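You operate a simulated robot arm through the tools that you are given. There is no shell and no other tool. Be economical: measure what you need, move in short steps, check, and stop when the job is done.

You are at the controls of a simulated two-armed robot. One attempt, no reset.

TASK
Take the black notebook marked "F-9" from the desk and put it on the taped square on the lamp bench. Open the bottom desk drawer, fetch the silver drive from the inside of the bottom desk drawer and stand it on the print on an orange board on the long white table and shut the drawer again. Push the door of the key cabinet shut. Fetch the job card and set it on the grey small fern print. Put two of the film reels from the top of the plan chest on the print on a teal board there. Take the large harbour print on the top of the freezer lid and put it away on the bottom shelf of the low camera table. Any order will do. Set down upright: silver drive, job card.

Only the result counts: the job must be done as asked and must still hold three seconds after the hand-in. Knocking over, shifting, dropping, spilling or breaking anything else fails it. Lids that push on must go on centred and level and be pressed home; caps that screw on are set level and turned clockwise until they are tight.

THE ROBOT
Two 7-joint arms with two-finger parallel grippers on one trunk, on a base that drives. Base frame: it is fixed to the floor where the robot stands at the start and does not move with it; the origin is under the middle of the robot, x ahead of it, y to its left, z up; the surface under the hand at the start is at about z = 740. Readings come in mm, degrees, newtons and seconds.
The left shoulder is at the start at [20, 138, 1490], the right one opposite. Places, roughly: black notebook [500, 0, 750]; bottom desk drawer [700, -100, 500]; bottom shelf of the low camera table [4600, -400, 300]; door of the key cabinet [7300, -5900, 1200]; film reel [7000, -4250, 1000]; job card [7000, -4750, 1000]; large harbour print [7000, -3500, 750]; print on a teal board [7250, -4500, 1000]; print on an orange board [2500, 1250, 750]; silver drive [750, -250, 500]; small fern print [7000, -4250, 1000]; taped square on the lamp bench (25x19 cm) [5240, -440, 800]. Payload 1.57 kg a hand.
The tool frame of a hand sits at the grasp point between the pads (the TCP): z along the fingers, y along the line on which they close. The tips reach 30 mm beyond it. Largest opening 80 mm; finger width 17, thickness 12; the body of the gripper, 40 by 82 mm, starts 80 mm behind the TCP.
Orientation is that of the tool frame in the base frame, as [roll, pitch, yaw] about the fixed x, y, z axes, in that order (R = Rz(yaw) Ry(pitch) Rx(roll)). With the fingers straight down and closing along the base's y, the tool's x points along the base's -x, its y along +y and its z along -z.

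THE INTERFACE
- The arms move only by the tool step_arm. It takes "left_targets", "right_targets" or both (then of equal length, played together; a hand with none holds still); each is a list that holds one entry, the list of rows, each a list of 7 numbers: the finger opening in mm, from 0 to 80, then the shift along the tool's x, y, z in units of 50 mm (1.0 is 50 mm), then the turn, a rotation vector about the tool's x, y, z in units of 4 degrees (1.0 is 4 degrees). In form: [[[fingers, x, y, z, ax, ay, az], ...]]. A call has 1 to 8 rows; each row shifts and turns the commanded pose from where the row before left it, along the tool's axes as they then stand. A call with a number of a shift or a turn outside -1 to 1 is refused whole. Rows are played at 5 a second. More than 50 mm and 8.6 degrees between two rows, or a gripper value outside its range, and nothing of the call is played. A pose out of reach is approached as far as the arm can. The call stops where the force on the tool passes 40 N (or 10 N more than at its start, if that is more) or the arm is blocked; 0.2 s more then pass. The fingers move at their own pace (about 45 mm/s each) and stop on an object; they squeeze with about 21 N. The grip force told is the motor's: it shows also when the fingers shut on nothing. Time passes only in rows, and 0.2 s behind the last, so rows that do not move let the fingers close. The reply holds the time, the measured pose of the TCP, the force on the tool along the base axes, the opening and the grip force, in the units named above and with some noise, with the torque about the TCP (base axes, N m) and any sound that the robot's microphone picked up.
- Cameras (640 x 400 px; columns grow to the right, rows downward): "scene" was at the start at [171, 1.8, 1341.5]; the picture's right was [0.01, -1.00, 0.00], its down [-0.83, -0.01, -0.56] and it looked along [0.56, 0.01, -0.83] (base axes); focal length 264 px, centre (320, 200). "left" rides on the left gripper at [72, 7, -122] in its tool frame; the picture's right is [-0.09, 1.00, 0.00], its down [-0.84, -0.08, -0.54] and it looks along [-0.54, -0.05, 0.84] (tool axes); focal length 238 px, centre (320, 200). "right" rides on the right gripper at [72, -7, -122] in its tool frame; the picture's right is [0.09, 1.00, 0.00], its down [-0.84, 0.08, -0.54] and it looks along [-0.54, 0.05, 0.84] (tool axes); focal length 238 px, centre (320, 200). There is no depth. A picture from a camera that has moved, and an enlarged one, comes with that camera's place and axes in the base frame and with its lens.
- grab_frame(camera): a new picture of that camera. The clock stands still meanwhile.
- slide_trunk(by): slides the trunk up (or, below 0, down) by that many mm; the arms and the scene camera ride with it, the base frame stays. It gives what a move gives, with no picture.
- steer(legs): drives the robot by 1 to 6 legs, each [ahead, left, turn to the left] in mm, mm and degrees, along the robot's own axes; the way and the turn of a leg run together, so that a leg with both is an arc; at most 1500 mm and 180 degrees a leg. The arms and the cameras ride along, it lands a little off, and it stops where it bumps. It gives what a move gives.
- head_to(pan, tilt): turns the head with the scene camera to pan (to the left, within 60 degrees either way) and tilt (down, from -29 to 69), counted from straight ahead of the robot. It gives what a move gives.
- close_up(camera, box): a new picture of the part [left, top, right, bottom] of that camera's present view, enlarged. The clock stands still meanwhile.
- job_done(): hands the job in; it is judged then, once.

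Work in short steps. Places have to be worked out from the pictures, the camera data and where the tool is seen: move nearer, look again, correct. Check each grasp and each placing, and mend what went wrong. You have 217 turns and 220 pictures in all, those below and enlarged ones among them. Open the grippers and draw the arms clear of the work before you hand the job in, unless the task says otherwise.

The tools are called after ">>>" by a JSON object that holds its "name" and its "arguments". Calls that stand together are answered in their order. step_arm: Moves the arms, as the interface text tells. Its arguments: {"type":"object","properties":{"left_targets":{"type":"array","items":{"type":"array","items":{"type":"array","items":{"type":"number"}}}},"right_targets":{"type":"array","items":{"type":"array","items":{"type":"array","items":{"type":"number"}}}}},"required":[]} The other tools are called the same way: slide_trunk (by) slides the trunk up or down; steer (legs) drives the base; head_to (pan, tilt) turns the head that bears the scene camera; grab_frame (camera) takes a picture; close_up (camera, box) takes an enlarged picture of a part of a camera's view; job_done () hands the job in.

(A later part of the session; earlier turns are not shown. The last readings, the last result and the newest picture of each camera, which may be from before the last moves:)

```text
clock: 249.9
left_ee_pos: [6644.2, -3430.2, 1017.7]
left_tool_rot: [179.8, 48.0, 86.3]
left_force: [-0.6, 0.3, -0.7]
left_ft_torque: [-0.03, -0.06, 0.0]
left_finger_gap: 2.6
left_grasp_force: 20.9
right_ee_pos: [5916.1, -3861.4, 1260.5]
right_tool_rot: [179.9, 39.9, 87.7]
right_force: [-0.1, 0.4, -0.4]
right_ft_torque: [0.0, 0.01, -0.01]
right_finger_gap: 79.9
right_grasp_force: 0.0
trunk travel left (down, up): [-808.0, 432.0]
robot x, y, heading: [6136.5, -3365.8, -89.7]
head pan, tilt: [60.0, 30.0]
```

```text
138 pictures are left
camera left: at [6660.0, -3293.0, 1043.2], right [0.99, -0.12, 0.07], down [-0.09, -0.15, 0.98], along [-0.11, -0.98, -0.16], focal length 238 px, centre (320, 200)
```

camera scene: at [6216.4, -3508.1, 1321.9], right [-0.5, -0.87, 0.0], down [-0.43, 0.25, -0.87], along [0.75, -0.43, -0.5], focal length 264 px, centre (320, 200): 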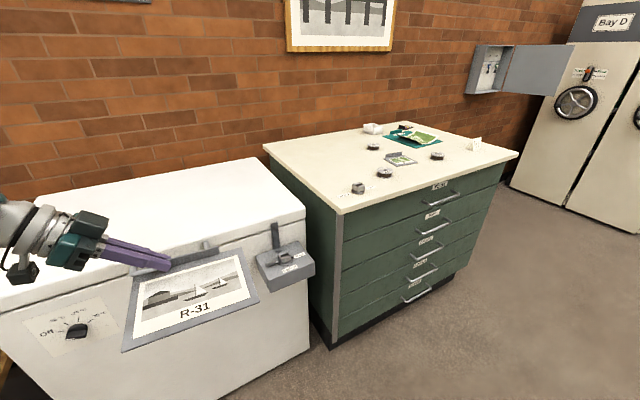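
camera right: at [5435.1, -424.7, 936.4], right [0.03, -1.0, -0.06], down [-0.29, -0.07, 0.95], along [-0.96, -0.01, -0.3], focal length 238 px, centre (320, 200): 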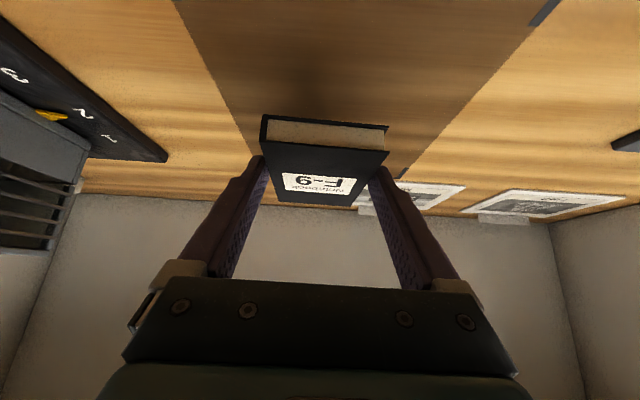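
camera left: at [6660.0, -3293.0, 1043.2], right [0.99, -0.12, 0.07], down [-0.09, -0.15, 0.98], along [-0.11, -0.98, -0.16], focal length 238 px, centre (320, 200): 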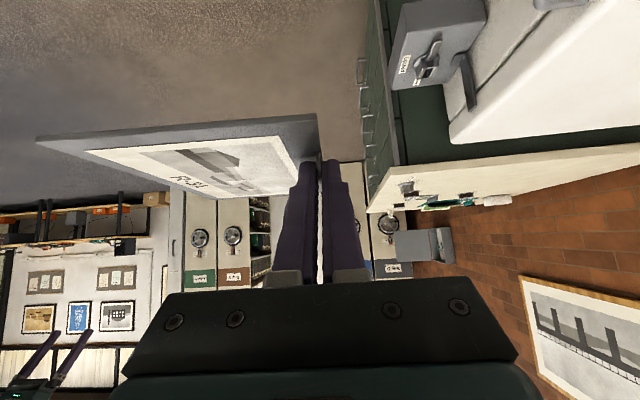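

Print held level by the tab's near end. I pull the left hand in a bit, then drive the known way back round to the front of the low camera table.

>>> {"name": "step_arm", "arguments": {"left_targets": [[[0, 0, -0.8, 0, 0, 0, 0], [0, 0, -0.8, 0, 0, 0, 0], [0, 0, -0.8, 0, 0, 0, 0], [0, 0, -0.8, 0, 0, 0, 0]]]}}

>>> {"name": "steer", "arguments": {"legs": [[-1400, -150, 0], [-1300, 0, 0], [-1300, 0, 0], [0, 0, 90], [-1500, 0, 0], [-800, 0, 0]]}}

>>> {"name": "steer", "arguments": {"legs": [[0, -900, 0]]}}

>>> {"name": "head_to", "arguments": {"pan": 0, "tilt": 40}}

>>> {"name": "grab_frame", "arguments": {"camera": "scene"}}

```text
clock: 250.9
left_ee_pos: [6489.2, -3423.1, 1018.4]
left_tool_rot: [178.7, 48.2, 85.1]
left_force: [0.5, 0.1, -0.3]
left_ft_torque: [0.05, -0.03, 0.01]
left_finger_gap: 2.6
left_grasp_force: 20.3
right_ee_pos: [5916.4, -3863.1, 1259.1]
right_tool_rot: [-179.9, 40.0, 87.6]
right_force: [0.1, 1.1, -0.7]
right_ft_torque: [0.02, 0.0, -0.01]
right_finger_gap: 80.1
right_grasp_force: 0.1
trunk travel left (down, up): [-808.0, 432.0]
robot x, y, heading: [6135.2, -3363.2, -90.1]
head pan, tilt: [60.0, 30.0]
```

```text
clock: 284.2
left_ee_pos: [3852.3, 950.4, 1018.3]
left_tool_rot: [179.2, 50.0, 173.5]
left_force: [-0.2, -0.3, -0.1]
left_ft_torque: [0.03, 0.01, 0.0]
left_finger_gap: 2.7
left_grasp_force: 21.2
right_ee_pos: [4277.9, 388.5, 1261.7]
right_tool_rot: [-179.6, 40.2, 178.0]
right_force: [0.9, -0.1, 0.6]
right_ft_torque: [0.0, -0.04, -0.02]
right_finger_gap: 79.8
right_grasp_force: 0.2
trunk travel left (down, up): [-808.0, 432.0]
robot x, y, heading: [3774.4, 611.1, 0.4]
head pan, tilt: [60.0, 30.0]
stopped in leg 6: the robot was blocked; the commanded pose is now the measured one
```

```text
clock: 288.9
left_ee_pos: [3856.4, 54.2, 1020.8]
left_tool_rot: [179.0, 49.5, 173.7]
left_force: [-1.3, 0.4, 0.4]
left_ft_torque: [0.05, 0.05, 0.0]
left_finger_gap: 2.4
left_grasp_force: 20.5
right_ee_pos: [4286.4, -507.3, 1259.6]
right_tool_rot: [-179.9, 40.0, 178.1]
right_force: [0.3, -0.2, -0.4]
right_ft_torque: [0.01, -0.03, 0.0]
right_finger_gap: 79.9
right_grasp_force: 0.0
trunk travel left (down, up): [-808.0, 432.0]
robot x, y, heading: [3790.0, -294.0, 0.8]
head pan, tilt: [60.0, 30.0]
```

```text
clock: 290.2
left_ee_pos: [3855.6, 55.2, 1019.3]
left_tool_rot: [178.9, 49.5, 173.6]
left_force: [0.2, 0.4, -0.1]
left_ft_torque: [0.02, 0.04, -0.02]
left_finger_gap: 2.5
left_grasp_force: 20.9
right_ee_pos: [4286.7, -508.0, 1259.0]
right_tool_rot: [-179.9, 40.0, 178.1]
right_force: [-0.3, 0.0, 0.3]
right_ft_torque: [-0.01, 0.04, 0.03]
right_finger_gap: 80.0
right_grasp_force: 0.0
trunk travel left (down, up): [-808.0, 432.0]
robot x, y, heading: [3782.9, -289.3, 0.7]
head pan, tilt: [0.0, 40.0]
```

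```text
137 pictures are left
camera scene: at [3972.2, -287.6, 1306.6], right [0.01, -1.0, 0.0], down [-0.64, -0.01, -0.77], along [0.77, 0.01, -0.64], focal length 264 px, centre (320, 200)
```

scene: 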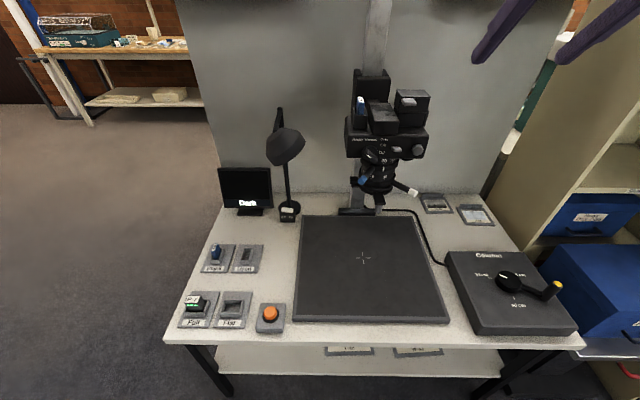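

The last leg was blocked near the light stand; I check the held print and look left for the stand.

>>> {"name": "grab_frame", "arguments": {"camera": "left"}}

>>> {"name": "head_to", "arguments": {"pan": 60, "tilt": 30}}

>>> {"name": "grab_frame", "arguments": {"camera": "scene"}}

```text
136 pictures are left
camera left: at [3718.1, 73.5, 1043.8], right [0.16, 0.98, 0.08], down [0.12, -0.1, 0.99], along [0.98, -0.14, -0.14], focal length 238 px, centre (320, 200)
```

left: 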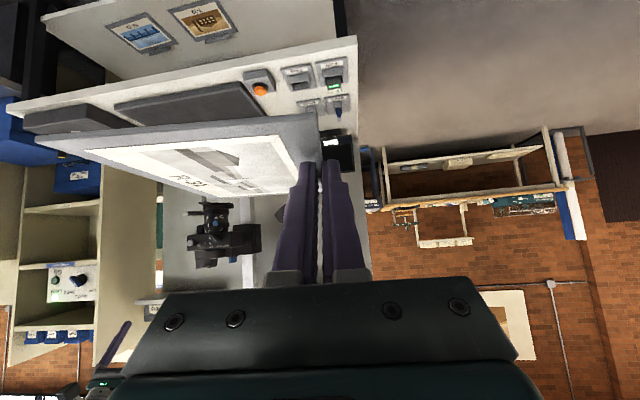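

```text
clock: 291.5
left_ee_pos: [3857.1, 54.6, 1020.3]
left_tool_rot: [178.9, 49.5, 173.7]
left_force: [0.5, 0.3, -0.5]
left_ft_torque: [0.06, 0.05, -0.02]
left_finger_gap: 2.7
left_grasp_force: 21.0
right_ee_pos: [4287.2, -507.5, 1258.3]
right_tool_rot: [-179.9, 40.0, 178.1]
right_force: [-0.5, -0.1, -0.9]
right_ft_torque: [-0.01, 0.03, 0.0]
right_finger_gap: 80.2
right_grasp_force: 0.1
trunk travel left (down, up): [-808.0, 432.0]
robot x, y, heading: [3788.6, -290.5, 0.8]
head pan, tilt: [60.0, 30.0]
```

```text
135 pictures are left
camera scene: at [3931.5, -209.9, 1321.9], right [0.87, -0.49, 0.0], down [-0.24, -0.44, -0.87], along [0.42, 0.76, -0.5], focal length 264 px, centre (320, 200)
```

scene: 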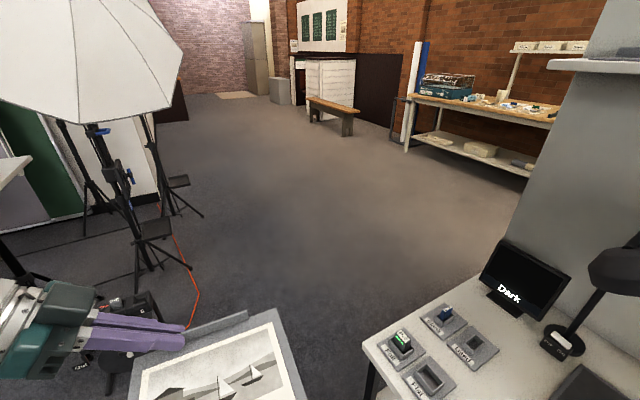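

The print is fine and stands still upright. The table top is at z≈580, its lower shelf at z≈273 (front edges x≈4258/4274), with free shelf space at y≈-270..20. I back up a little and tuck the right arm to the side before lowering.

>>> {"name": "steer", "arguments": {"legs": [[-120, 0, -0.8]]}}

>>> {"name": "step_arm", "arguments": {"right_targets": [[[80, 0.768, -0.4, -0.283, 0, 0, 0], [80, 0.768, -0.4, -0.283, 0, 0, 0], [80, 0.768, -0.4, -0.283, 0, 0, 0], [80, 0.768, -0.4, -0.283, 0, 0, 0], [80, 0.768, -0.4, -0.283, 0, 0, 0], [80, 0.768, -0.4, -0.283, 0, 0, 0], [80, 0.768, -0.4, -0.283, 0, 0, 0], [80, 0.768, -0.4, -0.283, 0, 0, 0]]]}}

```text
clock: 292.8
left_ee_pos: [3741.2, 52.9, 1018.9]
left_tool_rot: [179.0, 49.5, 172.8]
left_force: [0.5, 0.7, 1.0]
left_ft_torque: [0.02, 0.03, -0.03]
left_finger_gap: 2.5
left_grasp_force: 21.1
right_ee_pos: [4163.3, -515.0, 1259.3]
right_tool_rot: [-179.9, 40.1, 177.2]
right_force: [0.0, 0.2, -0.7]
right_ft_torque: [-0.02, -0.03, 0.0]
right_finger_gap: 80.3
right_grasp_force: 0.1
trunk travel left (down, up): [-808.0, 432.0]
robot x, y, heading: [3668.3, -294.0, 0.1]
head pan, tilt: [60.0, 30.0]
```

```text
clock: 294.6
left_ee_pos: [3740.6, 53.0, 1019.4]
left_tool_rot: [178.9, 49.5, 172.9]
left_force: [-0.1, 0.0, -0.2]
left_ft_torque: [0.04, 0.01, 0.0]
left_finger_gap: 2.7
left_grasp_force: 21.0
right_ee_pos: [3851.1, -660.4, 1150.1]
right_tool_rot: [-179.8, 40.1, 177.4]
right_force: [0.5, 0.3, 0.4]
right_ft_torque: [-0.02, 0.01, -0.02]
right_finger_gap: 80.1
right_grasp_force: 0.1
trunk travel left (down, up): [-808.0, 432.0]
robot x, y, heading: [3664.9, -290.5, 0.1]
head pan, tilt: [60.0, 30.0]
```

Right arm tucked aside. Now straighten the left tool's yaw/level and bring it to forward position.

>>> {"name": "step_arm", "arguments": {"left_targets": [[[0, 0, 0, 0, -0.665, 0.17, -0.57], [0, 0, 0, 0, -0.665, 0.17, -0.57], [0, -0.298, -0.372, 0.808, 0, 0, 0], [0, -0.298, -0.372, 0.808, 0, 0, 0], [0, -0.298, -0.372, 0.808, 0, 0, 0], [0, -0.298, -0.372, 0.808, 0, 0, 0], [0, -0.298, -0.372, 0.808, 0, 0, 0], [0, 0, 0, 0, 0, 0, 0]]]}}

>>> {"name": "grab_frame", "arguments": {"camera": "left"}}

```text
clock: 296.4
left_ee_pos: [3944.3, -37.4, 939.0]
left_tool_rot: [178.9, 48.2, 179.9]
left_force: [-0.7, -0.2, -0.6]
left_ft_torque: [0.02, 0.0, 0.02]
left_finger_gap: 2.6
left_grasp_force: 20.4
right_ee_pos: [3852.1, -660.9, 1150.2]
right_tool_rot: [-179.8, 40.1, 177.2]
right_force: [0.5, -0.4, -0.4]
right_ft_torque: [0.03, 0.01, -0.03]
right_finger_gap: 80.3
right_grasp_force: 0.1
trunk travel left (down, up): [-808.0, 432.0]
robot x, y, heading: [3666.6, -293.2, 0.0]
head pan, tilt: [60.0, 30.0]
```

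```text
134 pictures are left
camera left: at [3805.3, -33.7, 966.3], right [0.05, 1.0, 0.08], down [0.16, -0.09, 0.98], along [0.99, -0.04, -0.16], focal length 238 px, centre (320, 200)
```

left: 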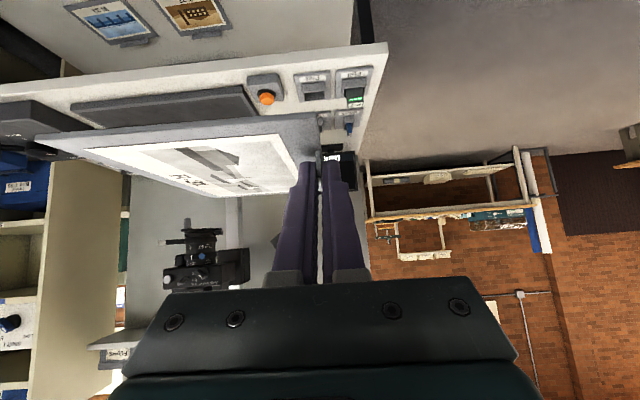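

Lower the trunk in two slides here in the clear and look at the shelf opening.

>>> {"name": "slide_trunk", "arguments": {"by": -400}}

>>> {"name": "slide_trunk", "arguments": {"by": -190}}

>>> {"name": "head_to", "arguments": {"pan": 20, "tilt": 25}}

>>> {"name": "grab_frame", "arguments": {"camera": "scene"}}

>>> {"name": "grab_frame", "arguments": {"camera": "left"}}

```text
clock: 300.2
left_ee_pos: [3944.6, -37.5, 539.4]
left_tool_rot: [178.9, 48.2, 179.8]
left_force: [0.3, -0.7, -0.7]
left_ft_torque: [0.07, -0.02, 0.05]
left_finger_gap: 2.7
left_grasp_force: 21.1
right_ee_pos: [3850.4, -660.8, 750.6]
right_tool_rot: [-179.9, 39.9, 177.3]
right_force: [-0.2, -0.1, 0.4]
right_ft_torque: [0.01, 0.0, -0.02]
right_finger_gap: 79.7
right_grasp_force: 0.1
trunk travel left (down, up): [-408.0, 832.0]
robot x, y, heading: [3668.0, -293.3, 0.3]
head pan, tilt: [60.0, 30.0]
```

```text
clock: 302.3
left_ee_pos: [3943.9, -37.7, 349.4]
left_tool_rot: [178.9, 48.1, 179.9]
left_force: [0.6, -0.2, 0.0]
left_ft_torque: [0.01, 0.0, 0.0]
left_finger_gap: 2.7
left_grasp_force: 21.6
right_ee_pos: [3850.4, -659.7, 560.1]
right_tool_rot: [-179.9, 40.0, 177.3]
right_force: [0.7, 0.3, -0.4]
right_ft_torque: [0.02, -0.02, 0.02]
right_finger_gap: 79.9
right_grasp_force: 0.1
trunk travel left (down, up): [-218.0, 1022.0]
robot x, y, heading: [3669.1, -289.0, 0.1]
head pan, tilt: [60.0, 30.0]
```

```text
clock: 303.3
left_ee_pos: [3943.8, -35.9, 349.1]
left_tool_rot: [178.9, 48.3, 179.9]
left_force: [0.6, 0.7, -0.2]
left_ft_torque: [0.04, 0.01, -0.02]
left_finger_gap: 2.8
left_grasp_force: 20.8
right_ee_pos: [3850.6, -661.7, 559.6]
right_tool_rot: [-179.9, 40.0, 177.4]
right_force: [-0.5, -0.1, -0.4]
right_ft_torque: [0.02, -0.01, 0.02]
right_finger_gap: 80.0
right_grasp_force: 0.1
trunk travel left (down, up): [-218.0, 1022.0]
robot x, y, heading: [3667.2, -288.3, -0.0]
head pan, tilt: [20.0, 25.0]
```

```text
133 pictures are left
camera scene: at [3853.9, -259.2, 739.9], right [0.34, -0.94, 0.0], down [-0.4, -0.14, -0.91], along [0.85, 0.31, -0.42], focal length 264 px, centre (320, 200)
```

scene: 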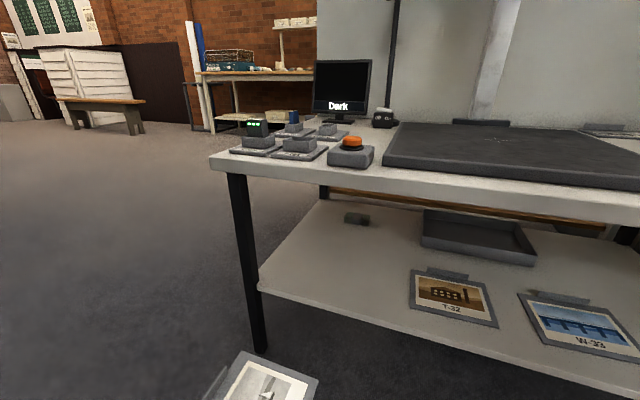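

```text
132 pictures are left
camera left: at [3805.3, -33.1, 376.6], right [0.05, 1.0, 0.08], down [0.15, -0.09, 0.98], along [0.99, -0.04, -0.16], focal length 238 px, centre (320, 200)
```

left: 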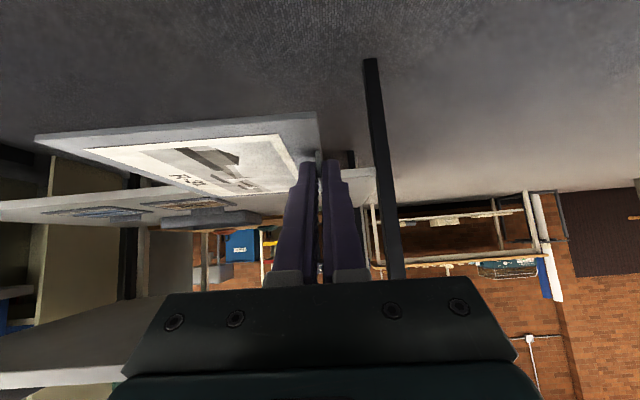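

The lower shelf's front-left area (x 4270–4600, y -295..40) is free. Drive 260 ahead and 40 right, then reach in with the arm.

>>> {"name": "steer", "arguments": {"legs": [[260, -40, 0]]}}

>>> {"name": "grab_frame", "arguments": {"camera": "scene"}}

```text
clock: 305.2
left_ee_pos: [4205.6, -77.3, 350.2]
left_tool_rot: [179.0, 48.3, 179.8]
left_force: [0.0, 0.2, -0.9]
left_ft_torque: [0.04, 0.0, 0.01]
left_finger_gap: 2.7
left_grasp_force: 21.0
right_ee_pos: [4112.2, -701.6, 560.4]
right_tool_rot: [-179.9, 40.0, 177.4]
right_force: [0.3, 0.0, -0.4]
right_ft_torque: [0.01, -0.02, -0.01]
right_finger_gap: 80.1
right_grasp_force: 0.0
trunk travel left (down, up): [-218.0, 1022.0]
robot x, y, heading: [3930.3, -331.2, -0.1]
head pan, tilt: [20.0, 25.0]
```

```text
131 pictures are left
camera scene: at [4115.2, -300.1, 739.8], right [0.34, -0.94, 0.0], down [-0.4, -0.14, -0.91], along [0.85, 0.31, -0.42], focal length 264 px, centre (320, 200)
```

scene: 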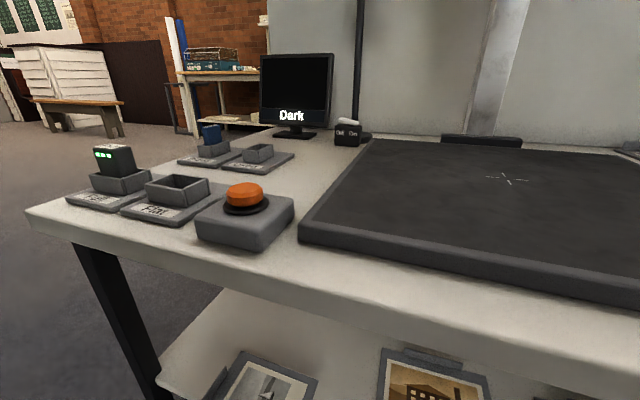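

Now reach the arm 146 mm further in.

>>> {"name": "step_arm", "arguments": {"left_targets": [[[0, -0.651, 0, 0.723, 0, 0, 0], [0, -0.651, 0, 0.723, 0, 0, 0], [0, -0.651, 0, 0.723, 0, 0, 0]]]}}

>>> {"name": "head_to", "arguments": {"pan": 20, "tilt": 60}}

>>> {"name": "grab_frame", "arguments": {"camera": "scene"}}

>>> {"name": "grab_frame", "arguments": {"camera": "left"}}

```text
clock: 306.0
left_ee_pos: [4354.2, -75.9, 351.7]
left_tool_rot: [178.8, 48.3, 179.8]
left_force: [0.7, -0.1, -0.1]
left_ft_torque: [0.03, 0.05, -0.01]
left_finger_gap: 2.7
left_grasp_force: 20.6
right_ee_pos: [4114.6, -702.3, 560.7]
right_tool_rot: [-179.9, 40.1, 177.4]
right_force: [-0.1, -0.6, 0.2]
right_ft_torque: [0.0, 0.02, -0.01]
right_finger_gap: 79.9
right_grasp_force: 0.1
trunk travel left (down, up): [-218.0, 1022.0]
robot x, y, heading: [3931.5, -332.0, -0.2]
head pan, tilt: [20.0, 25.0]
```

```text
clock: 307.0
left_ee_pos: [4350.0, -76.6, 351.6]
left_tool_rot: [178.9, 48.3, 179.7]
left_force: [0.4, -0.4, -0.9]
left_ft_torque: [0.05, 0.01, -0.02]
left_finger_gap: 2.8
left_grasp_force: 20.8
right_ee_pos: [4112.7, -701.5, 559.8]
right_tool_rot: [-179.9, 40.0, 177.2]
right_force: [0.2, -0.2, -0.2]
right_ft_torque: [0.02, 0.0, -0.02]
right_finger_gap: 80.2
right_grasp_force: 0.0
trunk travel left (down, up): [-218.0, 1022.0]
robot x, y, heading: [3928.0, -333.0, -0.2]
head pan, tilt: [20.0, 60.0]
```

```text
130 pictures are left
camera scene: at [4091.9, -308.8, 689.9], right [0.34, -0.94, 0.0], down [-0.81, -0.29, -0.5], along [0.47, 0.17, -0.87], focal length 264 px, centre (320, 200)
```

scene: 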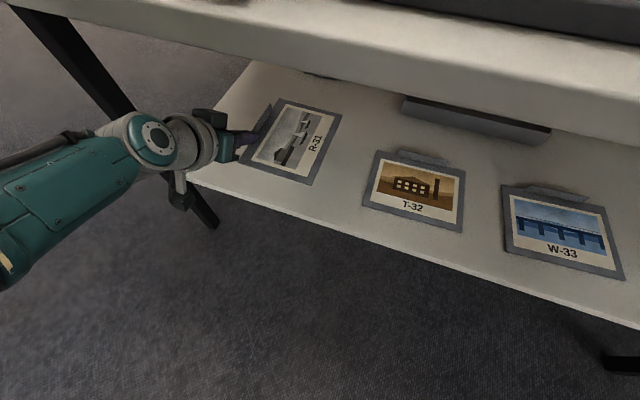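

```text
129 pictures are left
camera left: at [4211.8, -72.4, 377.7], right [0.05, 1.0, 0.08], down [0.15, -0.09, 0.98], along [0.99, -0.04, -0.16], focal length 238 px, centre (320, 200)
```

left: 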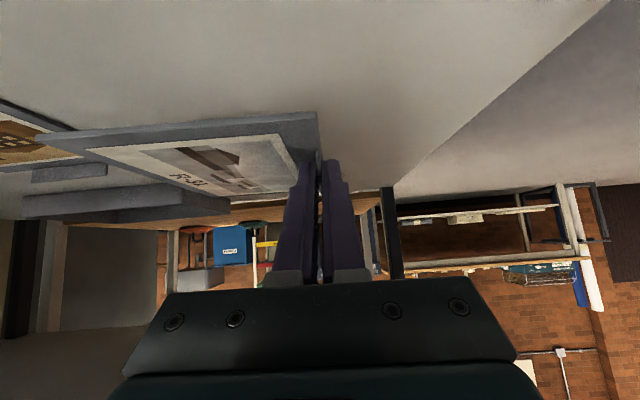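

The board is above the shelf with its near edge ≈30 mm inside. Lower 36 mm by trunk, then feel down.

>>> {"name": "slide_trunk", "arguments": {"by": -36}}

>>> {"name": "step_arm", "arguments": {"left_targets": [[[0, 0.045, 0, 0.04, 0, 0, 0], [0, 0.045, 0, 0.04, 0, 0, 0]]]}}

>>> {"name": "close_up", "arguments": {"camera": "scene", "box": [160, 60, 400, 210]}}

```text
clock: 307.8
left_ee_pos: [4349.8, -76.0, 313.9]
left_tool_rot: [178.9, 48.2, 179.8]
left_force: [1.0, 0.0, -0.5]
left_ft_torque: [0.04, 0.01, -0.02]
left_finger_gap: 2.5
left_grasp_force: 20.6
right_ee_pos: [4113.4, -701.2, 524.5]
right_tool_rot: [-180.0, 40.0, 177.3]
right_force: [-0.1, 0.3, -0.2]
right_ft_torque: [0.04, -0.01, -0.02]
right_finger_gap: 79.8
right_grasp_force: 0.1
trunk travel left (down, up): [-182.0, 1058.0]
robot x, y, heading: [3928.3, -334.0, 0.3]
head pan, tilt: [20.0, 60.0]
```

```text
clock: 308.4
left_ee_pos: [4350.5, -76.1, 308.1]
left_tool_rot: [178.9, 48.2, 179.8]
left_force: [0.1, 0.8, -0.8]
left_ft_torque: [0.05, 0.01, -0.02]
left_finger_gap: 2.6
left_grasp_force: 20.9
right_ee_pos: [4112.3, -702.1, 522.3]
right_tool_rot: [-179.9, 40.0, 177.2]
right_force: [-0.2, 0.4, 0.2]
right_ft_torque: [-0.01, 0.0, -0.01]
right_finger_gap: 80.1
right_grasp_force: 0.2
trunk travel left (down, up): [-182.0, 1058.0]
robot x, y, heading: [3931.6, -331.4, -0.3]
head pan, tilt: [20.0, 60.0]
```

```text
2.67 times, centred on (280, 135) of scene
camera zoom: at [4091.7, -308.8, 653.8], right [0.34, -0.94, 0.0], down [-0.81, -0.3, -0.5], along [0.47, 0.17, -0.87], focal length 704 px, centre (427, 373)
```

zoom: 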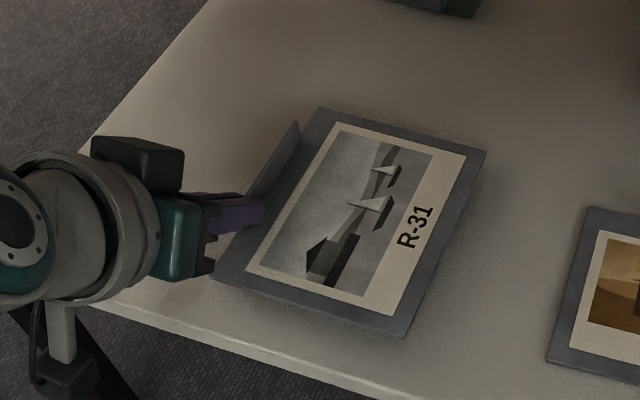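

Still hovering by a few mm. I go down in 2 mm steps until contact.

>>> {"name": "step_arm", "arguments": {"left_targets": [[[0, 0.04, 0, 0.036, 0, 0, 0], [0, 0.04, 0, 0.036, 0, 0, 0], [0, 0.03, 0, 0.027, 0, 0, 0]]]}}

>>> {"name": "close_up", "arguments": {"camera": "scene", "box": [160, 60, 400, 210]}}

```text
clock: 309.2
left_ee_pos: [4351.7, -77.2, 301.3]
left_tool_rot: [178.9, 48.2, 179.8]
left_force: [0.3, -0.6, -0.1]
left_ft_torque: [0.05, 0.04, 0.0]
left_finger_gap: 2.6
left_grasp_force: 21.1
right_ee_pos: [4111.8, -701.6, 524.0]
right_tool_rot: [-179.9, 40.0, 177.3]
right_force: [-0.6, -0.5, -0.6]
right_ft_torque: [-0.01, 0.04, 0.02]
right_finger_gap: 80.1
right_grasp_force: 0.0
trunk travel left (down, up): [-182.0, 1058.0]
robot x, y, heading: [3928.0, -330.9, 0.0]
head pan, tilt: [20.0, 60.0]
```

```text
2.67 times, centred on (280, 135) of scene
camera zoom: at [4091.7, -308.9, 653.8], right [0.34, -0.94, 0.0], down [-0.81, -0.3, -0.5], along [0.47, 0.17, -0.87], focal length 704 px, centre (427, 373)
```

zoom: 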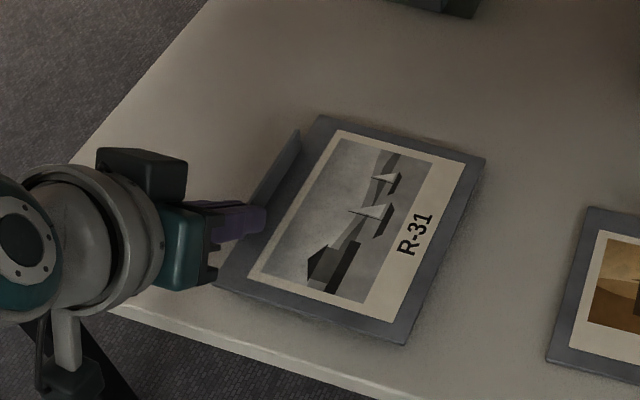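

>>> {"name": "step_arm", "arguments": {"left_targets": [[[0, 0.045, 0, 0.04, 0, 0, 0], [0, 0.045, 0, 0.04, 0, 0, 0], [0, 0.045, 0, 0.04, 0, 0, 0]]]}}

>>> {"name": "close_up", "arguments": {"camera": "scene", "box": [160, 60, 400, 210]}}

```text
clock: 310.0
left_ee_pos: [4349.7, -76.5, 292.6]
left_tool_rot: [179.0, 48.2, 179.9]
left_force: [-0.1, 0.2, 0.8]
left_ft_torque: [-0.19, -0.15, -0.1]
left_finger_gap: 2.7
left_grasp_force: 20.9
right_ee_pos: [4112.4, -701.5, 523.2]
right_tool_rot: [-179.8, 40.0, 177.3]
right_force: [0.7, -0.4, -0.8]
right_ft_torque: [0.02, 0.02, 0.0]
right_finger_gap: 79.9
right_grasp_force: 0.1
trunk travel left (down, up): [-182.0, 1058.0]
robot x, y, heading: [3926.4, -330.4, -0.1]
head pan, tilt: [20.0, 60.0]
```

```text
2.67 times, centred on (280, 135) of scene
camera zoom: at [4091.9, -308.9, 653.9], right [0.34, -0.94, 0.0], down [-0.81, -0.3, -0.5], along [0.47, 0.17, -0.87], focal length 704 px, centre (427, 373)
```

zoom: 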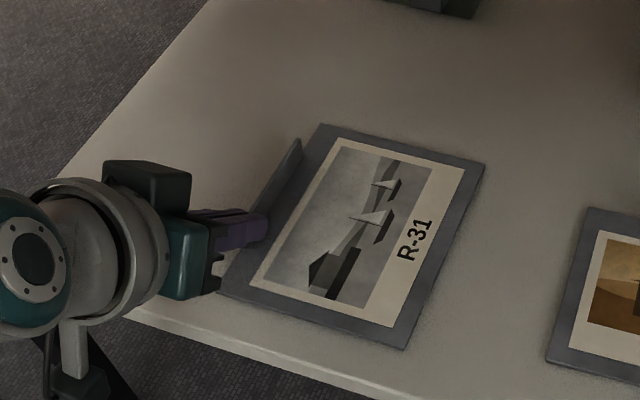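

Contact torque begins. Two more millimetres, then open and withdraw along the tool axis.

>>> {"name": "step_arm", "arguments": {"left_targets": [[[0, 0.03, 0, 0.027, 0, 0, 0], [0, 0.02, 0, 0.018, 0, 0, 0], [10, 0, 0, 0, 0, 0, 0], [30, 0, 0, 0, 0, 0, 0], [30, 0, 0, 0, 0, 0, 0]]]}}

>>> {"name": "step_arm", "arguments": {"left_targets": [[[30, 0, 0, -0.8, 0, 0, 0], [30, 0, 0, -0.9, 0, 0, 0], [30, 0.7, 0, -0.6, 0, 0, 0], [30, 0.7, 0, -0.6, 0, 0, 0]]]}}

>>> {"name": "grab_frame", "arguments": {"camera": "scene"}}

```text
clock: 311.2
left_ee_pos: [4352.2, -73.9, 290.3]
left_tool_rot: [178.8, 48.2, 179.9]
left_force: [0.2, 2.2, 6.1]
left_ft_torque: [-0.03, -0.1, 0.05]
left_finger_gap: 27.8
left_grasp_force: 0.0
right_ee_pos: [4113.3, -700.4, 523.1]
right_tool_rot: [-180.0, 40.1, 177.2]
right_force: [-0.1, 0.6, 0.1]
right_ft_torque: [0.0, 0.0, 0.03]
right_finger_gap: 79.8
right_grasp_force: 0.1
trunk travel left (down, up): [-182.0, 1058.0]
robot x, y, heading: [3929.3, -331.3, -0.1]
head pan, tilt: [20.0, 60.0]
```

```text
clock: 312.2
left_ee_pos: [4192.3, -79.8, 334.0]
left_tool_rot: [178.9, 48.1, 179.9]
left_force: [0.1, 0.5, 0.0]
left_ft_torque: [-0.01, -0.03, 0.01]
left_finger_gap: 30.0
left_grasp_force: 0.0
right_ee_pos: [4109.9, -701.1, 524.3]
right_tool_rot: [-179.9, 39.9, 177.3]
right_force: [-0.3, 0.2, -0.7]
right_ft_torque: [-0.02, -0.02, 0.02]
right_finger_gap: 80.0
right_grasp_force: 0.0
trunk travel left (down, up): [-182.0, 1058.0]
robot x, y, heading: [3931.8, -329.3, -0.1]
head pan, tilt: [20.0, 60.0]
```

```text
125 pictures are left
camera scene: at [4089.7, -308.8, 653.6], right [0.34, -0.94, 0.0], down [-0.81, -0.3, -0.5], along [0.47, 0.17, -0.87], focal length 264 px, centre (320, 200)
```

scene: 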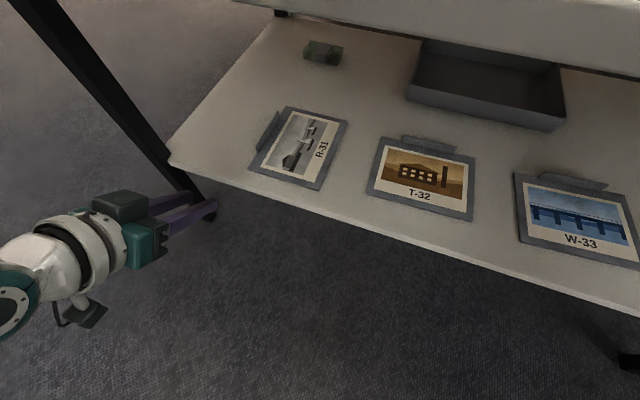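

R-31 lies wholly on the bottom shelf. Next the drawer: back out, turn and drive to the desk front while keeping the trunk low.

>>> {"name": "steer", "arguments": {"legs": [[-270, 0, 0], [0, 0, 180], [1400, 0, 0], [760, -60, 0]]}}

>>> {"name": "step_arm", "arguments": {"right_targets": [[[60, 0, 0, 0, 0, 0, 1], [60, 0, 0, 0, 0, 0, 1], [60, 0, 0, 0, 0, 0, 1], [60, 0, 0, 0, 0, 0, 1], [60, 0, 0, 0, 0, 0, 1], [60, 0, 0, 0, 0, 0, 1], [60, 0, 0, 0, 0, 0, 1], [60, 0, 0, 0, 0, 0, 1]]]}}

>>> {"name": "head_to", "arguments": {"pan": -15, "tilt": 25}}

>>> {"name": "grab_frame", "arguments": {"camera": "scene"}}

```text
clock: 323.7
left_ee_pos: [3165.5, -578.7, 323.9]
left_tool_rot: [179.1, 45.8, 0.6]
left_force: [0.2, 0.4, -0.4]
left_ft_torque: [-0.01, -0.04, -0.02]
left_finger_gap: 30.0
left_grasp_force: 0.1
right_ee_pos: [3233.7, 44.7, 518.8]
right_tool_rot: [-179.6, 37.6, -2.0]
right_force: [0.2, 0.1, 0.5]
right_ft_torque: [0.0, -0.03, 0.03]
right_finger_gap: 79.9
right_grasp_force: 0.0
trunk travel left (down, up): [-182.0, 1058.0]
robot x, y, heading: [3363.4, -326.1, -179.2]
head pan, tilt: [20.0, 60.0]
stopped in leg 3: the robot was blocked; the commanded pose is now the measured one
```

```text
clock: 325.7
left_ee_pos: [3164.9, -579.0, 323.5]
left_tool_rot: [179.2, 45.8, 0.9]
left_force: [-1.3, 0.0, -0.1]
left_ft_torque: [-0.02, 0.0, 0.03]
left_finger_gap: 29.8
left_grasp_force: 0.2
right_ee_pos: [3229.2, 44.6, 517.5]
right_tool_rot: [158.0, 31.4, -40.2]
right_force: [0.6, 0.8, -0.3]
right_ft_torque: [0.01, 0.03, 0.02]
right_finger_gap: 60.0
right_grasp_force: 0.1
trunk travel left (down, up): [-182.0, 1058.0]
robot x, y, heading: [3364.6, -327.6, -179.5]
head pan, tilt: [20.0, 60.0]
stopped in row 8 (right hand): the arm was blocked; the commanded pose is now the measured one
```

```text
clock: 326.8
left_ee_pos: [3168.1, -578.5, 323.4]
left_tool_rot: [179.1, 45.6, 0.7]
left_force: [1.1, -0.1, 0.4]
left_ft_torque: [0.03, -0.02, -0.02]
left_finger_gap: 30.1
left_grasp_force: 0.0
right_ee_pos: [3234.3, 43.1, 518.6]
right_tool_rot: [158.2, 31.2, -40.2]
right_force: [-0.2, -0.3, 0.0]
right_ft_torque: [0.0, 0.0, 0.02]
right_finger_gap: 59.8
right_grasp_force: 0.1
trunk travel left (down, up): [-182.0, 1058.0]
robot x, y, heading: [3358.2, -326.1, -179.2]
head pan, tilt: [-15.0, 25.0]
```

```text
124 pictures are left
camera scene: at [3225.2, -300.5, 696.4], right [0.25, 0.97, 0.01], down [0.45, -0.1, -0.89], along [-0.86, 0.23, -0.46], focal length 264 px, centre (320, 200)
```

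scene: 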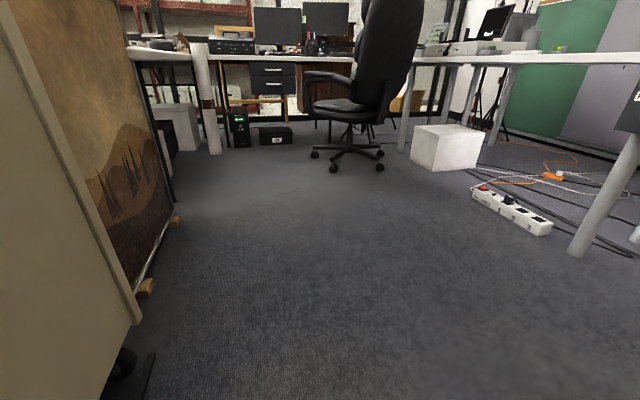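

The left hand touched the beige cart's side; nothing visibly moved. I back off 100 mm, shift 200 mm away and continue.

>>> {"name": "steer", "arguments": {"legs": [[-100, 0, 0], [0, -200, -0.8], [1400, 0, 0], [350, 0, 0]]}}

>>> {"name": "head_to", "arguments": {"pan": 0, "tilt": 20}}

>>> {"name": "grab_frame", "arguments": {"camera": "scene"}}

```text
clock: 337.1
left_ee_pos: [1528.0, -343.7, 336.0]
left_tool_rot: [178.9, 48.2, -1.7]
left_force: [0.0, -0.4, -0.1]
left_ft_torque: [0.02, -0.02, 0.0]
left_finger_gap: 29.9
left_grasp_force: 0.1
right_ee_pos: [1630.3, 276.2, 524.3]
right_tool_rot: [156.3, 32.8, -43.5]
right_force: [-0.4, -0.3, 0.4]
right_ft_torque: [0.01, -0.01, 0.0]
right_finger_gap: 60.2
right_grasp_force: 0.1
trunk travel left (down, up): [-182.0, 1058.0]
robot x, y, heading: [1800.8, -98.2, 178.3]
head pan, tilt: [-15.0, 25.0]
stopped in leg 4: the force on the tool passed its limit at 116 N (the readings are from after the stop); the commanded pose is now the measured one
```

```text
clock: 337.8
left_ee_pos: [1530.5, -343.0, 335.3]
left_tool_rot: [178.9, 48.2, -1.6]
left_force: [-0.4, 0.3, 0.0]
left_ft_torque: [0.02, -0.01, 0.02]
left_finger_gap: 29.8
left_grasp_force: 0.1
right_ee_pos: [1631.5, 275.3, 524.6]
right_tool_rot: [156.3, 32.9, -43.4]
right_force: [-1.2, 0.1, 0.7]
right_ft_torque: [-0.04, -0.01, 0.03]
right_finger_gap: 59.9
right_grasp_force: 0.1
trunk travel left (down, up): [-182.0, 1058.0]
robot x, y, heading: [1797.0, -96.2, 178.5]
head pan, tilt: [0.0, 20.0]
```

```text
123 pictures are left
camera scene: at [1610.2, -90.3, 711.9], right [0.03, 1.0, 0.0], down [0.34, -0.01, -0.94], along [-0.94, 0.03, -0.34], focal length 264 px, centre (320, 200)
```

scene: 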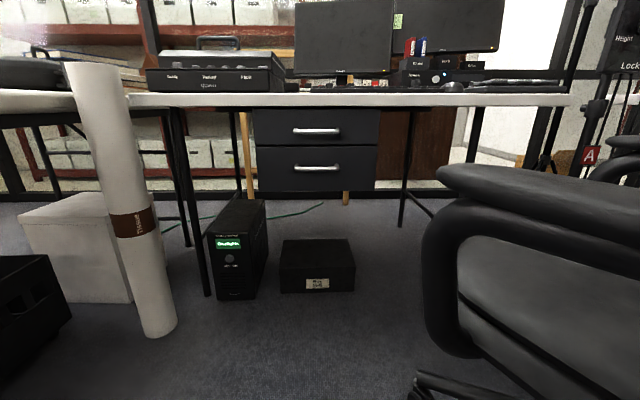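

The right hand bumped the office chair's back (116 N). I back off and measure whether the chair moved from its earlier place.

>>> {"name": "steer", "arguments": {"legs": [[-900, 0, 1.5]]}}

>>> {"name": "head_to", "arguments": {"pan": -15, "tilt": 25}}

>>> {"name": "grab_frame", "arguments": {"camera": "scene"}}

```text
clock: 342.6
left_ee_pos: [2435.3, -360.1, 335.8]
left_tool_rot: [178.9, 48.2, 0.4]
left_force: [-0.3, -0.4, -0.4]
left_ft_torque: [0.05, 0.01, 0.01]
left_finger_gap: 30.0
left_grasp_force: 0.1
right_ee_pos: [2514.7, 263.4, 523.9]
right_tool_rot: [156.2, 32.7, -41.4]
right_force: [-0.2, 0.1, 0.2]
right_ft_torque: [0.02, -0.04, 0.03]
right_finger_gap: 60.0
right_grasp_force: 0.1
trunk travel left (down, up): [-182.0, 1058.0]
robot x, y, heading: [2699.7, -104.2, -179.4]
head pan, tilt: [0.0, 20.0]
```

```text
clock: 343.3
left_ee_pos: [2435.7, -361.3, 334.3]
left_tool_rot: [179.0, 48.2, 0.4]
left_force: [-0.3, 0.4, 0.4]
left_ft_torque: [0.01, 0.03, 0.01]
left_finger_gap: 30.0
left_grasp_force: 0.0
right_ee_pos: [2514.7, 261.9, 524.0]
right_tool_rot: [156.3, 32.9, -41.4]
right_force: [0.7, 0.6, 1.0]
right_ft_torque: [-0.02, 0.0, 0.0]
right_finger_gap: 60.1
right_grasp_force: 0.1
trunk travel left (down, up): [-182.0, 1058.0]
robot x, y, heading: [2697.7, -105.3, -179.5]
head pan, tilt: [-15.0, 25.0]
```

```text
122 pictures are left
camera scene: at [2511.7, -81.5, 703.9], right [0.25, 0.97, 0.0], down [0.41, -0.11, -0.91], along [-0.88, 0.23, -0.42], focal length 264 px, centre (320, 200)
```

scene: 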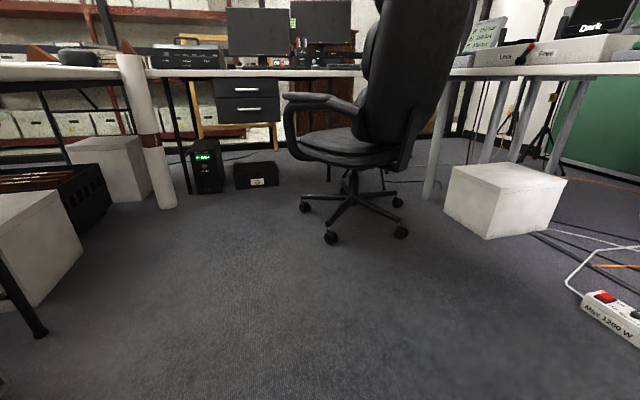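

The chair's castors measure within error of their earlier places, so it seems unmoved. I bring the right hand in front of the body (clear of the chair line), then continue rolling it for the handle.

>>> {"name": "step_arm", "arguments": {"right_targets": [[[60, -0.106, 0.833, 0.442, 0, 0, 0], [60, -0.106, 0.833, 0.442, 0, 0, 0], [60, -0.106, 0.833, 0.442, 0, 0, 0], [60, -0.106, 0.833, 0.442, 0, 0, 0], [60, -0.106, 0.833, 0.442, 0, 0, 0], [60, -0.106, 0.833, 0.442, 0, 0, 0]]]}}

>>> {"name": "step_arm", "arguments": {"right_targets": [[[60, 0, 0, 0, 0, 0, 1], [60, 0, 0, 0, 0, 0, 1], [60, 0, 0, 0, 0, 0, 1], [60, 0, 0, 0, 0, 0, 1], [60, 0, 0, 0, 0, 0, 1], [60, 0, 0, 0, 0, 0, 1], [60, 0, 0, 0, 0, 0, 1], [60, 0, 0, 0, 0, 0, 1]]]}}

```text
clock: 344.7
left_ee_pos: [2435.1, -362.1, 336.5]
left_tool_rot: [178.8, 48.3, 0.5]
left_force: [-0.1, 0.8, -0.4]
left_ft_torque: [0.05, 0.02, -0.02]
left_finger_gap: 29.9
left_grasp_force: 0.0
right_ee_pos: [2295.9, 81.9, 516.6]
right_tool_rot: [156.4, 32.8, -41.3]
right_force: [-0.6, 0.2, -0.1]
right_ft_torque: [0.02, 0.03, 0.02]
right_finger_gap: 59.9
right_grasp_force: 0.0
right hand out of reach, approached as far as the arm can: row 1, 2
trunk travel left (down, up): [-182.0, 1058.0]
robot x, y, heading: [2701.0, -109.2, -179.4]
head pan, tilt: [-15.0, 25.0]
```

```text
clock: 346.5
left_ee_pos: [2435.2, -361.1, 335.4]
left_tool_rot: [178.9, 48.2, 0.4]
left_force: [0.1, 0.0, 0.2]
left_ft_torque: [-0.01, -0.02, 0.01]
left_finger_gap: 30.1
left_grasp_force: 0.0
right_ee_pos: [2297.1, 80.8, 519.1]
right_tool_rot: [143.3, 16.2, -71.9]
right_force: [-0.2, -0.7, 0.5]
right_ft_torque: [-0.04, -0.03, -0.01]
right_finger_gap: 60.1
right_grasp_force: 0.1
trunk travel left (down, up): [-182.0, 1058.0]
robot x, y, heading: [2703.9, -105.7, -179.2]
head pan, tilt: [-15.0, 25.0]
```

Rolling works. Finish the roll and pitch the tool up to horizontal.

>>> {"name": "step_arm", "arguments": {"right_targets": [[[60, 0, 0, 0, 0, 0, 0.93], [60, 0, 0, 0, 0, 0, 0.93], [60, 0, 0, 0, 0, 0, 0.93], [60, 0, 0, 0, 0, 0, 0.93], [60, 0, 0, 0, 0, 0, 0.93], [60, 0, 0, 0, 0, 0, 0.93], [60, 0, 0, 0, 0, 0, 0.93], [60, 0, 0, 0, -1, 0, 0]]]}}

>>> {"name": "step_arm", "arguments": {"right_targets": [[[60, 0, 0, 0, -1, 0, 0], [60, 0, 0, 0, -1, 0, 0], [60, 0, 0, 0, -1, 0, 0], [60, 0, 0, 0, -1, 0, 0], [60, 0, 0, 0, -1, 0, 0], [60, 0, 0, 0, -1, 0, 0], [60, 0, 0, 0, -1, 0, 0], [60, 0, 0, 0, -1, 0, 0]]]}}

>>> {"name": "step_arm", "arguments": {"right_targets": [[[60, 0, 0, 0, -1, 0, 0], [60, 0, 0, 0, -1, 0, 0], [60, 0, 0, 0, -1, 0, 0], [60, 0, 0, 0, -0.5, 0, 0]]]}}

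```text
clock: 348.5
left_ee_pos: [2437.2, -359.3, 335.4]
left_tool_rot: [178.9, 48.2, 0.4]
left_force: [-0.2, 0.7, 0.2]
left_ft_torque: [-0.01, 0.01, -0.01]
left_finger_gap: 30.1
left_grasp_force: 0.1
right_ee_pos: [2292.3, 124.3, 526.5]
right_tool_rot: [135.0, 6.7, -93.8]
right_force: [0.3, -0.8, -0.4]
right_ft_torque: [-0.01, 0.01, -0.01]
right_finger_gap: 59.8
right_grasp_force: 0.1
trunk travel left (down, up): [-182.0, 1058.0]
robot x, y, heading: [2699.6, -104.7, -179.4]
head pan, tilt: [-15.0, 25.0]
stopped in row 8 (right hand): the arm was blocked; the commanded pose is now the measured one
```

```text
clock: 350.3
left_ee_pos: [2435.6, -359.4, 334.8]
left_tool_rot: [178.9, 48.1, 0.5]
left_force: [0.6, -0.5, -0.1]
left_ft_torque: [0.02, -0.03, -0.01]
left_finger_gap: 29.7
left_grasp_force: 0.1
right_ee_pos: [2292.8, 118.0, 524.2]
right_tool_rot: [103.2, 5.8, -93.6]
right_force: [1.1, 0.0, -0.7]
right_ft_torque: [-0.01, -0.01, 0.02]
right_finger_gap: 60.1
right_grasp_force: 0.1
trunk travel left (down, up): [-182.0, 1058.0]
robot x, y, heading: [2704.0, -101.3, -179.5]
head pan, tilt: [-15.0, 25.0]
```

```text
clock: 351.3
left_ee_pos: [2436.2, -360.7, 334.8]
left_tool_rot: [178.9, 48.1, 0.4]
left_force: [-0.3, -0.7, -0.5]
left_ft_torque: [-0.03, -0.02, -0.01]
left_finger_gap: 30.0
left_grasp_force: 0.1
right_ee_pos: [2293.0, 119.1, 524.4]
right_tool_rot: [89.0, 5.7, -93.8]
right_force: [-0.3, 0.6, 0.1]
right_ft_torque: [-0.01, 0.01, -0.03]
right_finger_gap: 59.9
right_grasp_force: 0.1
trunk travel left (down, up): [-182.0, 1058.0]
robot x, y, heading: [2705.8, -101.9, -179.6]
head pan, tilt: [-15.0, 25.0]
```

The right tool now points horizontally forward with vertical closing. Lift/inset the left hand and drive to in front of the drawer, keeping clear of the chair.

>>> {"name": "step_arm", "arguments": {"left_targets": [[[60, -0.556, -0.5, -0.5, 0, 0, 0], [60, -0.556, -0.5, -0.5, 0, 0, 0], [60, -0.556, -0.5, -0.5, 0, 0, 0], [60, -0.556, -0.5, -0.5, 0, 0, 0]]]}}

>>> {"name": "steer", "arguments": {"legs": [[0, 190, -0.4], [1330, 0, 0]]}}

>>> {"name": "head_to", "arguments": {"pan": -15, "tilt": 25}}

>>> {"name": "grab_frame", "arguments": {"camera": "scene"}}

>>> {"name": "grab_frame", "arguments": {"camera": "right"}}

```text
clock: 352.3
left_ee_pos: [2435.9, -259.4, 483.6]
left_tool_rot: [178.5, 48.2, 0.1]
left_force: [0.5, -0.4, -1.2]
left_ft_torque: [-0.02, -0.03, -0.02]
left_finger_gap: 60.2
left_grasp_force: 0.1
right_ee_pos: [2291.7, 120.3, 525.0]
right_tool_rot: [89.1, 5.9, -93.7]
right_force: [1.2, 0.4, 0.0]
right_ft_torque: [-0.01, -0.03, -0.01]
right_finger_gap: 60.2
right_grasp_force: 0.0
trunk travel left (down, up): [-182.0, 1058.0]
robot x, y, heading: [2702.0, -104.8, -179.6]
head pan, tilt: [-15.0, 25.0]
```

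```text
clock: 353.7
left_ee_pos: [2435.0, -385.7, 481.2]
left_tool_rot: [179.3, 48.1, 0.2]
left_force: [0.8, 0.2, -0.4]
left_ft_torque: [0.02, 0.0, 0.02]
left_finger_gap: 59.8
left_grasp_force: 0.1
right_ee_pos: [2294.3, -5.6, 527.8]
right_tool_rot: [88.9, 6.3, -93.9]
right_force: [-0.2, 0.3, 0.0]
right_ft_torque: [0.02, -0.01, 0.0]
right_finger_gap: 59.9
right_grasp_force: 0.0
trunk travel left (down, up): [-182.0, 1058.0]
robot x, y, heading: [2704.3, -244.4, -179.8]
head pan, tilt: [-15.0, 25.0]
stopped in leg 1: the robot was blocked; the commanded pose is now the measured one
```

```text
clock: 354.3
left_ee_pos: [2436.2, -384.5, 481.9]
left_tool_rot: [179.4, 48.2, 0.2]
left_force: [-0.7, 1.1, -0.3]
left_ft_torque: [-0.03, 0.05, 0.0]
left_finger_gap: 59.9
left_grasp_force: 0.0
right_ee_pos: [2292.4, -6.6, 525.9]
right_tool_rot: [89.0, 6.4, -94.0]
right_force: [0.6, 0.1, -0.2]
right_ft_torque: [-0.01, 0.01, -0.02]
right_finger_gap: 60.2
right_grasp_force: 0.1
trunk travel left (down, up): [-182.0, 1058.0]
robot x, y, heading: [2699.0, -245.1, -180.0]
head pan, tilt: [-15.0, 25.0]
```

```text
121 pictures are left
camera scene: at [2511.6, -210.4, 704.2], right [0.26, 0.97, 0.01], down [0.41, -0.1, -0.91], along [-0.88, 0.24, -0.42], focal length 264 px, centre (320, 200)
```

scene: 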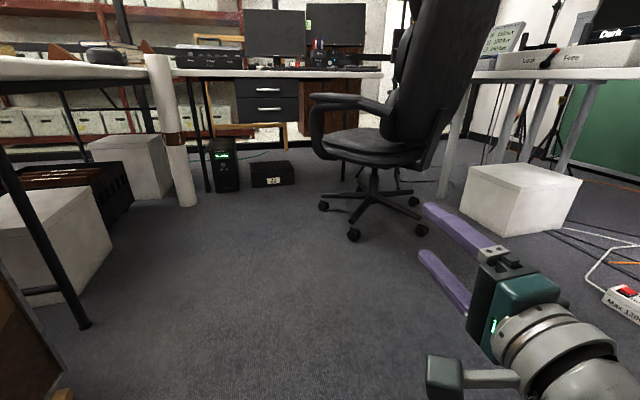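

```text
120 pictures are left
camera right: at [2411.2, -83.8, 510.1], right [0.0, -0.2, 0.98], down [0.6, 0.78, 0.16], along [-0.8, 0.59, 0.12], focal length 238 px, centre (320, 200)
```

right: 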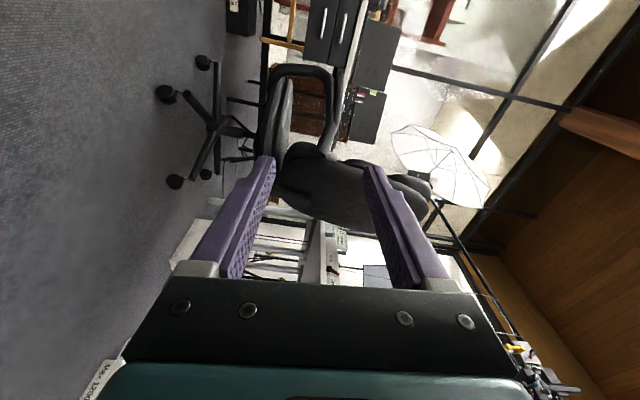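

Blocked again near the leaning board on the left. I shift away 60 mm, drive ahead past it, and look.

>>> {"name": "steer", "arguments": {"legs": [[0, -60, 0], [900, 0, 0]]}}

>>> {"name": "head_to", "arguments": {"pan": 55, "tilt": 35}}

>>> {"name": "grab_frame", "arguments": {"camera": "scene"}}

```text
clock: 359.7
left_ee_pos: [1522.9, -335.6, 481.6]
left_tool_rot: [178.6, 48.1, -0.8]
left_force: [0.0, -0.6, -0.5]
left_ft_torque: [0.01, 0.0, 0.02]
left_finger_gap: 60.0
left_grasp_force: 0.0
right_ee_pos: [1384.3, 44.7, 524.5]
right_tool_rot: [89.0, 5.8, -94.4]
right_force: [-0.2, 0.2, 0.2]
right_ft_torque: [0.01, 0.04, -0.03]
right_finger_gap: 59.9
right_grasp_force: 0.1
trunk travel left (down, up): [-182.0, 1058.0]
robot x, y, heading: [1786.4, -185.1, 179.7]
head pan, tilt: [-15.0, 25.0]
```

```text
clock: 361.1
left_ee_pos: [1523.4, -335.6, 483.0]
left_tool_rot: [178.6, 48.2, -0.7]
left_force: [0.1, -0.1, -0.2]
left_ft_torque: [0.01, 0.0, -0.01]
left_finger_gap: 59.9
left_grasp_force: 0.1
right_ee_pos: [1384.4, 44.1, 524.4]
right_tool_rot: [89.0, 5.9, -94.4]
right_force: [-0.7, -1.1, -0.7]
right_ft_torque: [0.0, -0.02, 0.02]
right_finger_gap: 59.7
right_grasp_force: 0.1
trunk travel left (down, up): [-182.0, 1058.0]
robot x, y, heading: [1786.8, -185.8, 179.8]
head pan, tilt: [55.0, 35.0]
```

```text
119 pictures are left
camera scene: at [1639.0, -256.1, 688.1], right [-0.82, 0.58, 0.0], down [0.33, 0.47, -0.82], along [-0.47, -0.67, -0.57], focal length 264 px, centre (320, 200)
```

scene: 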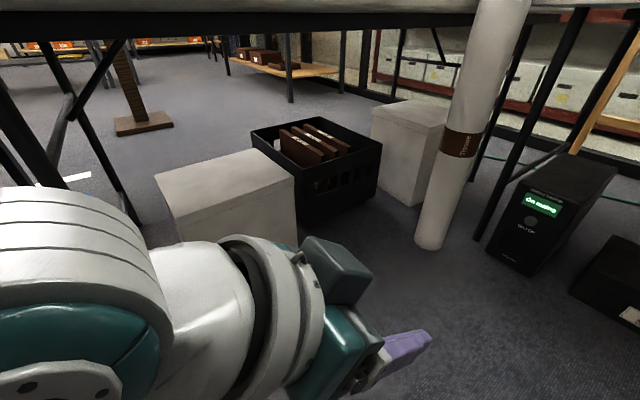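

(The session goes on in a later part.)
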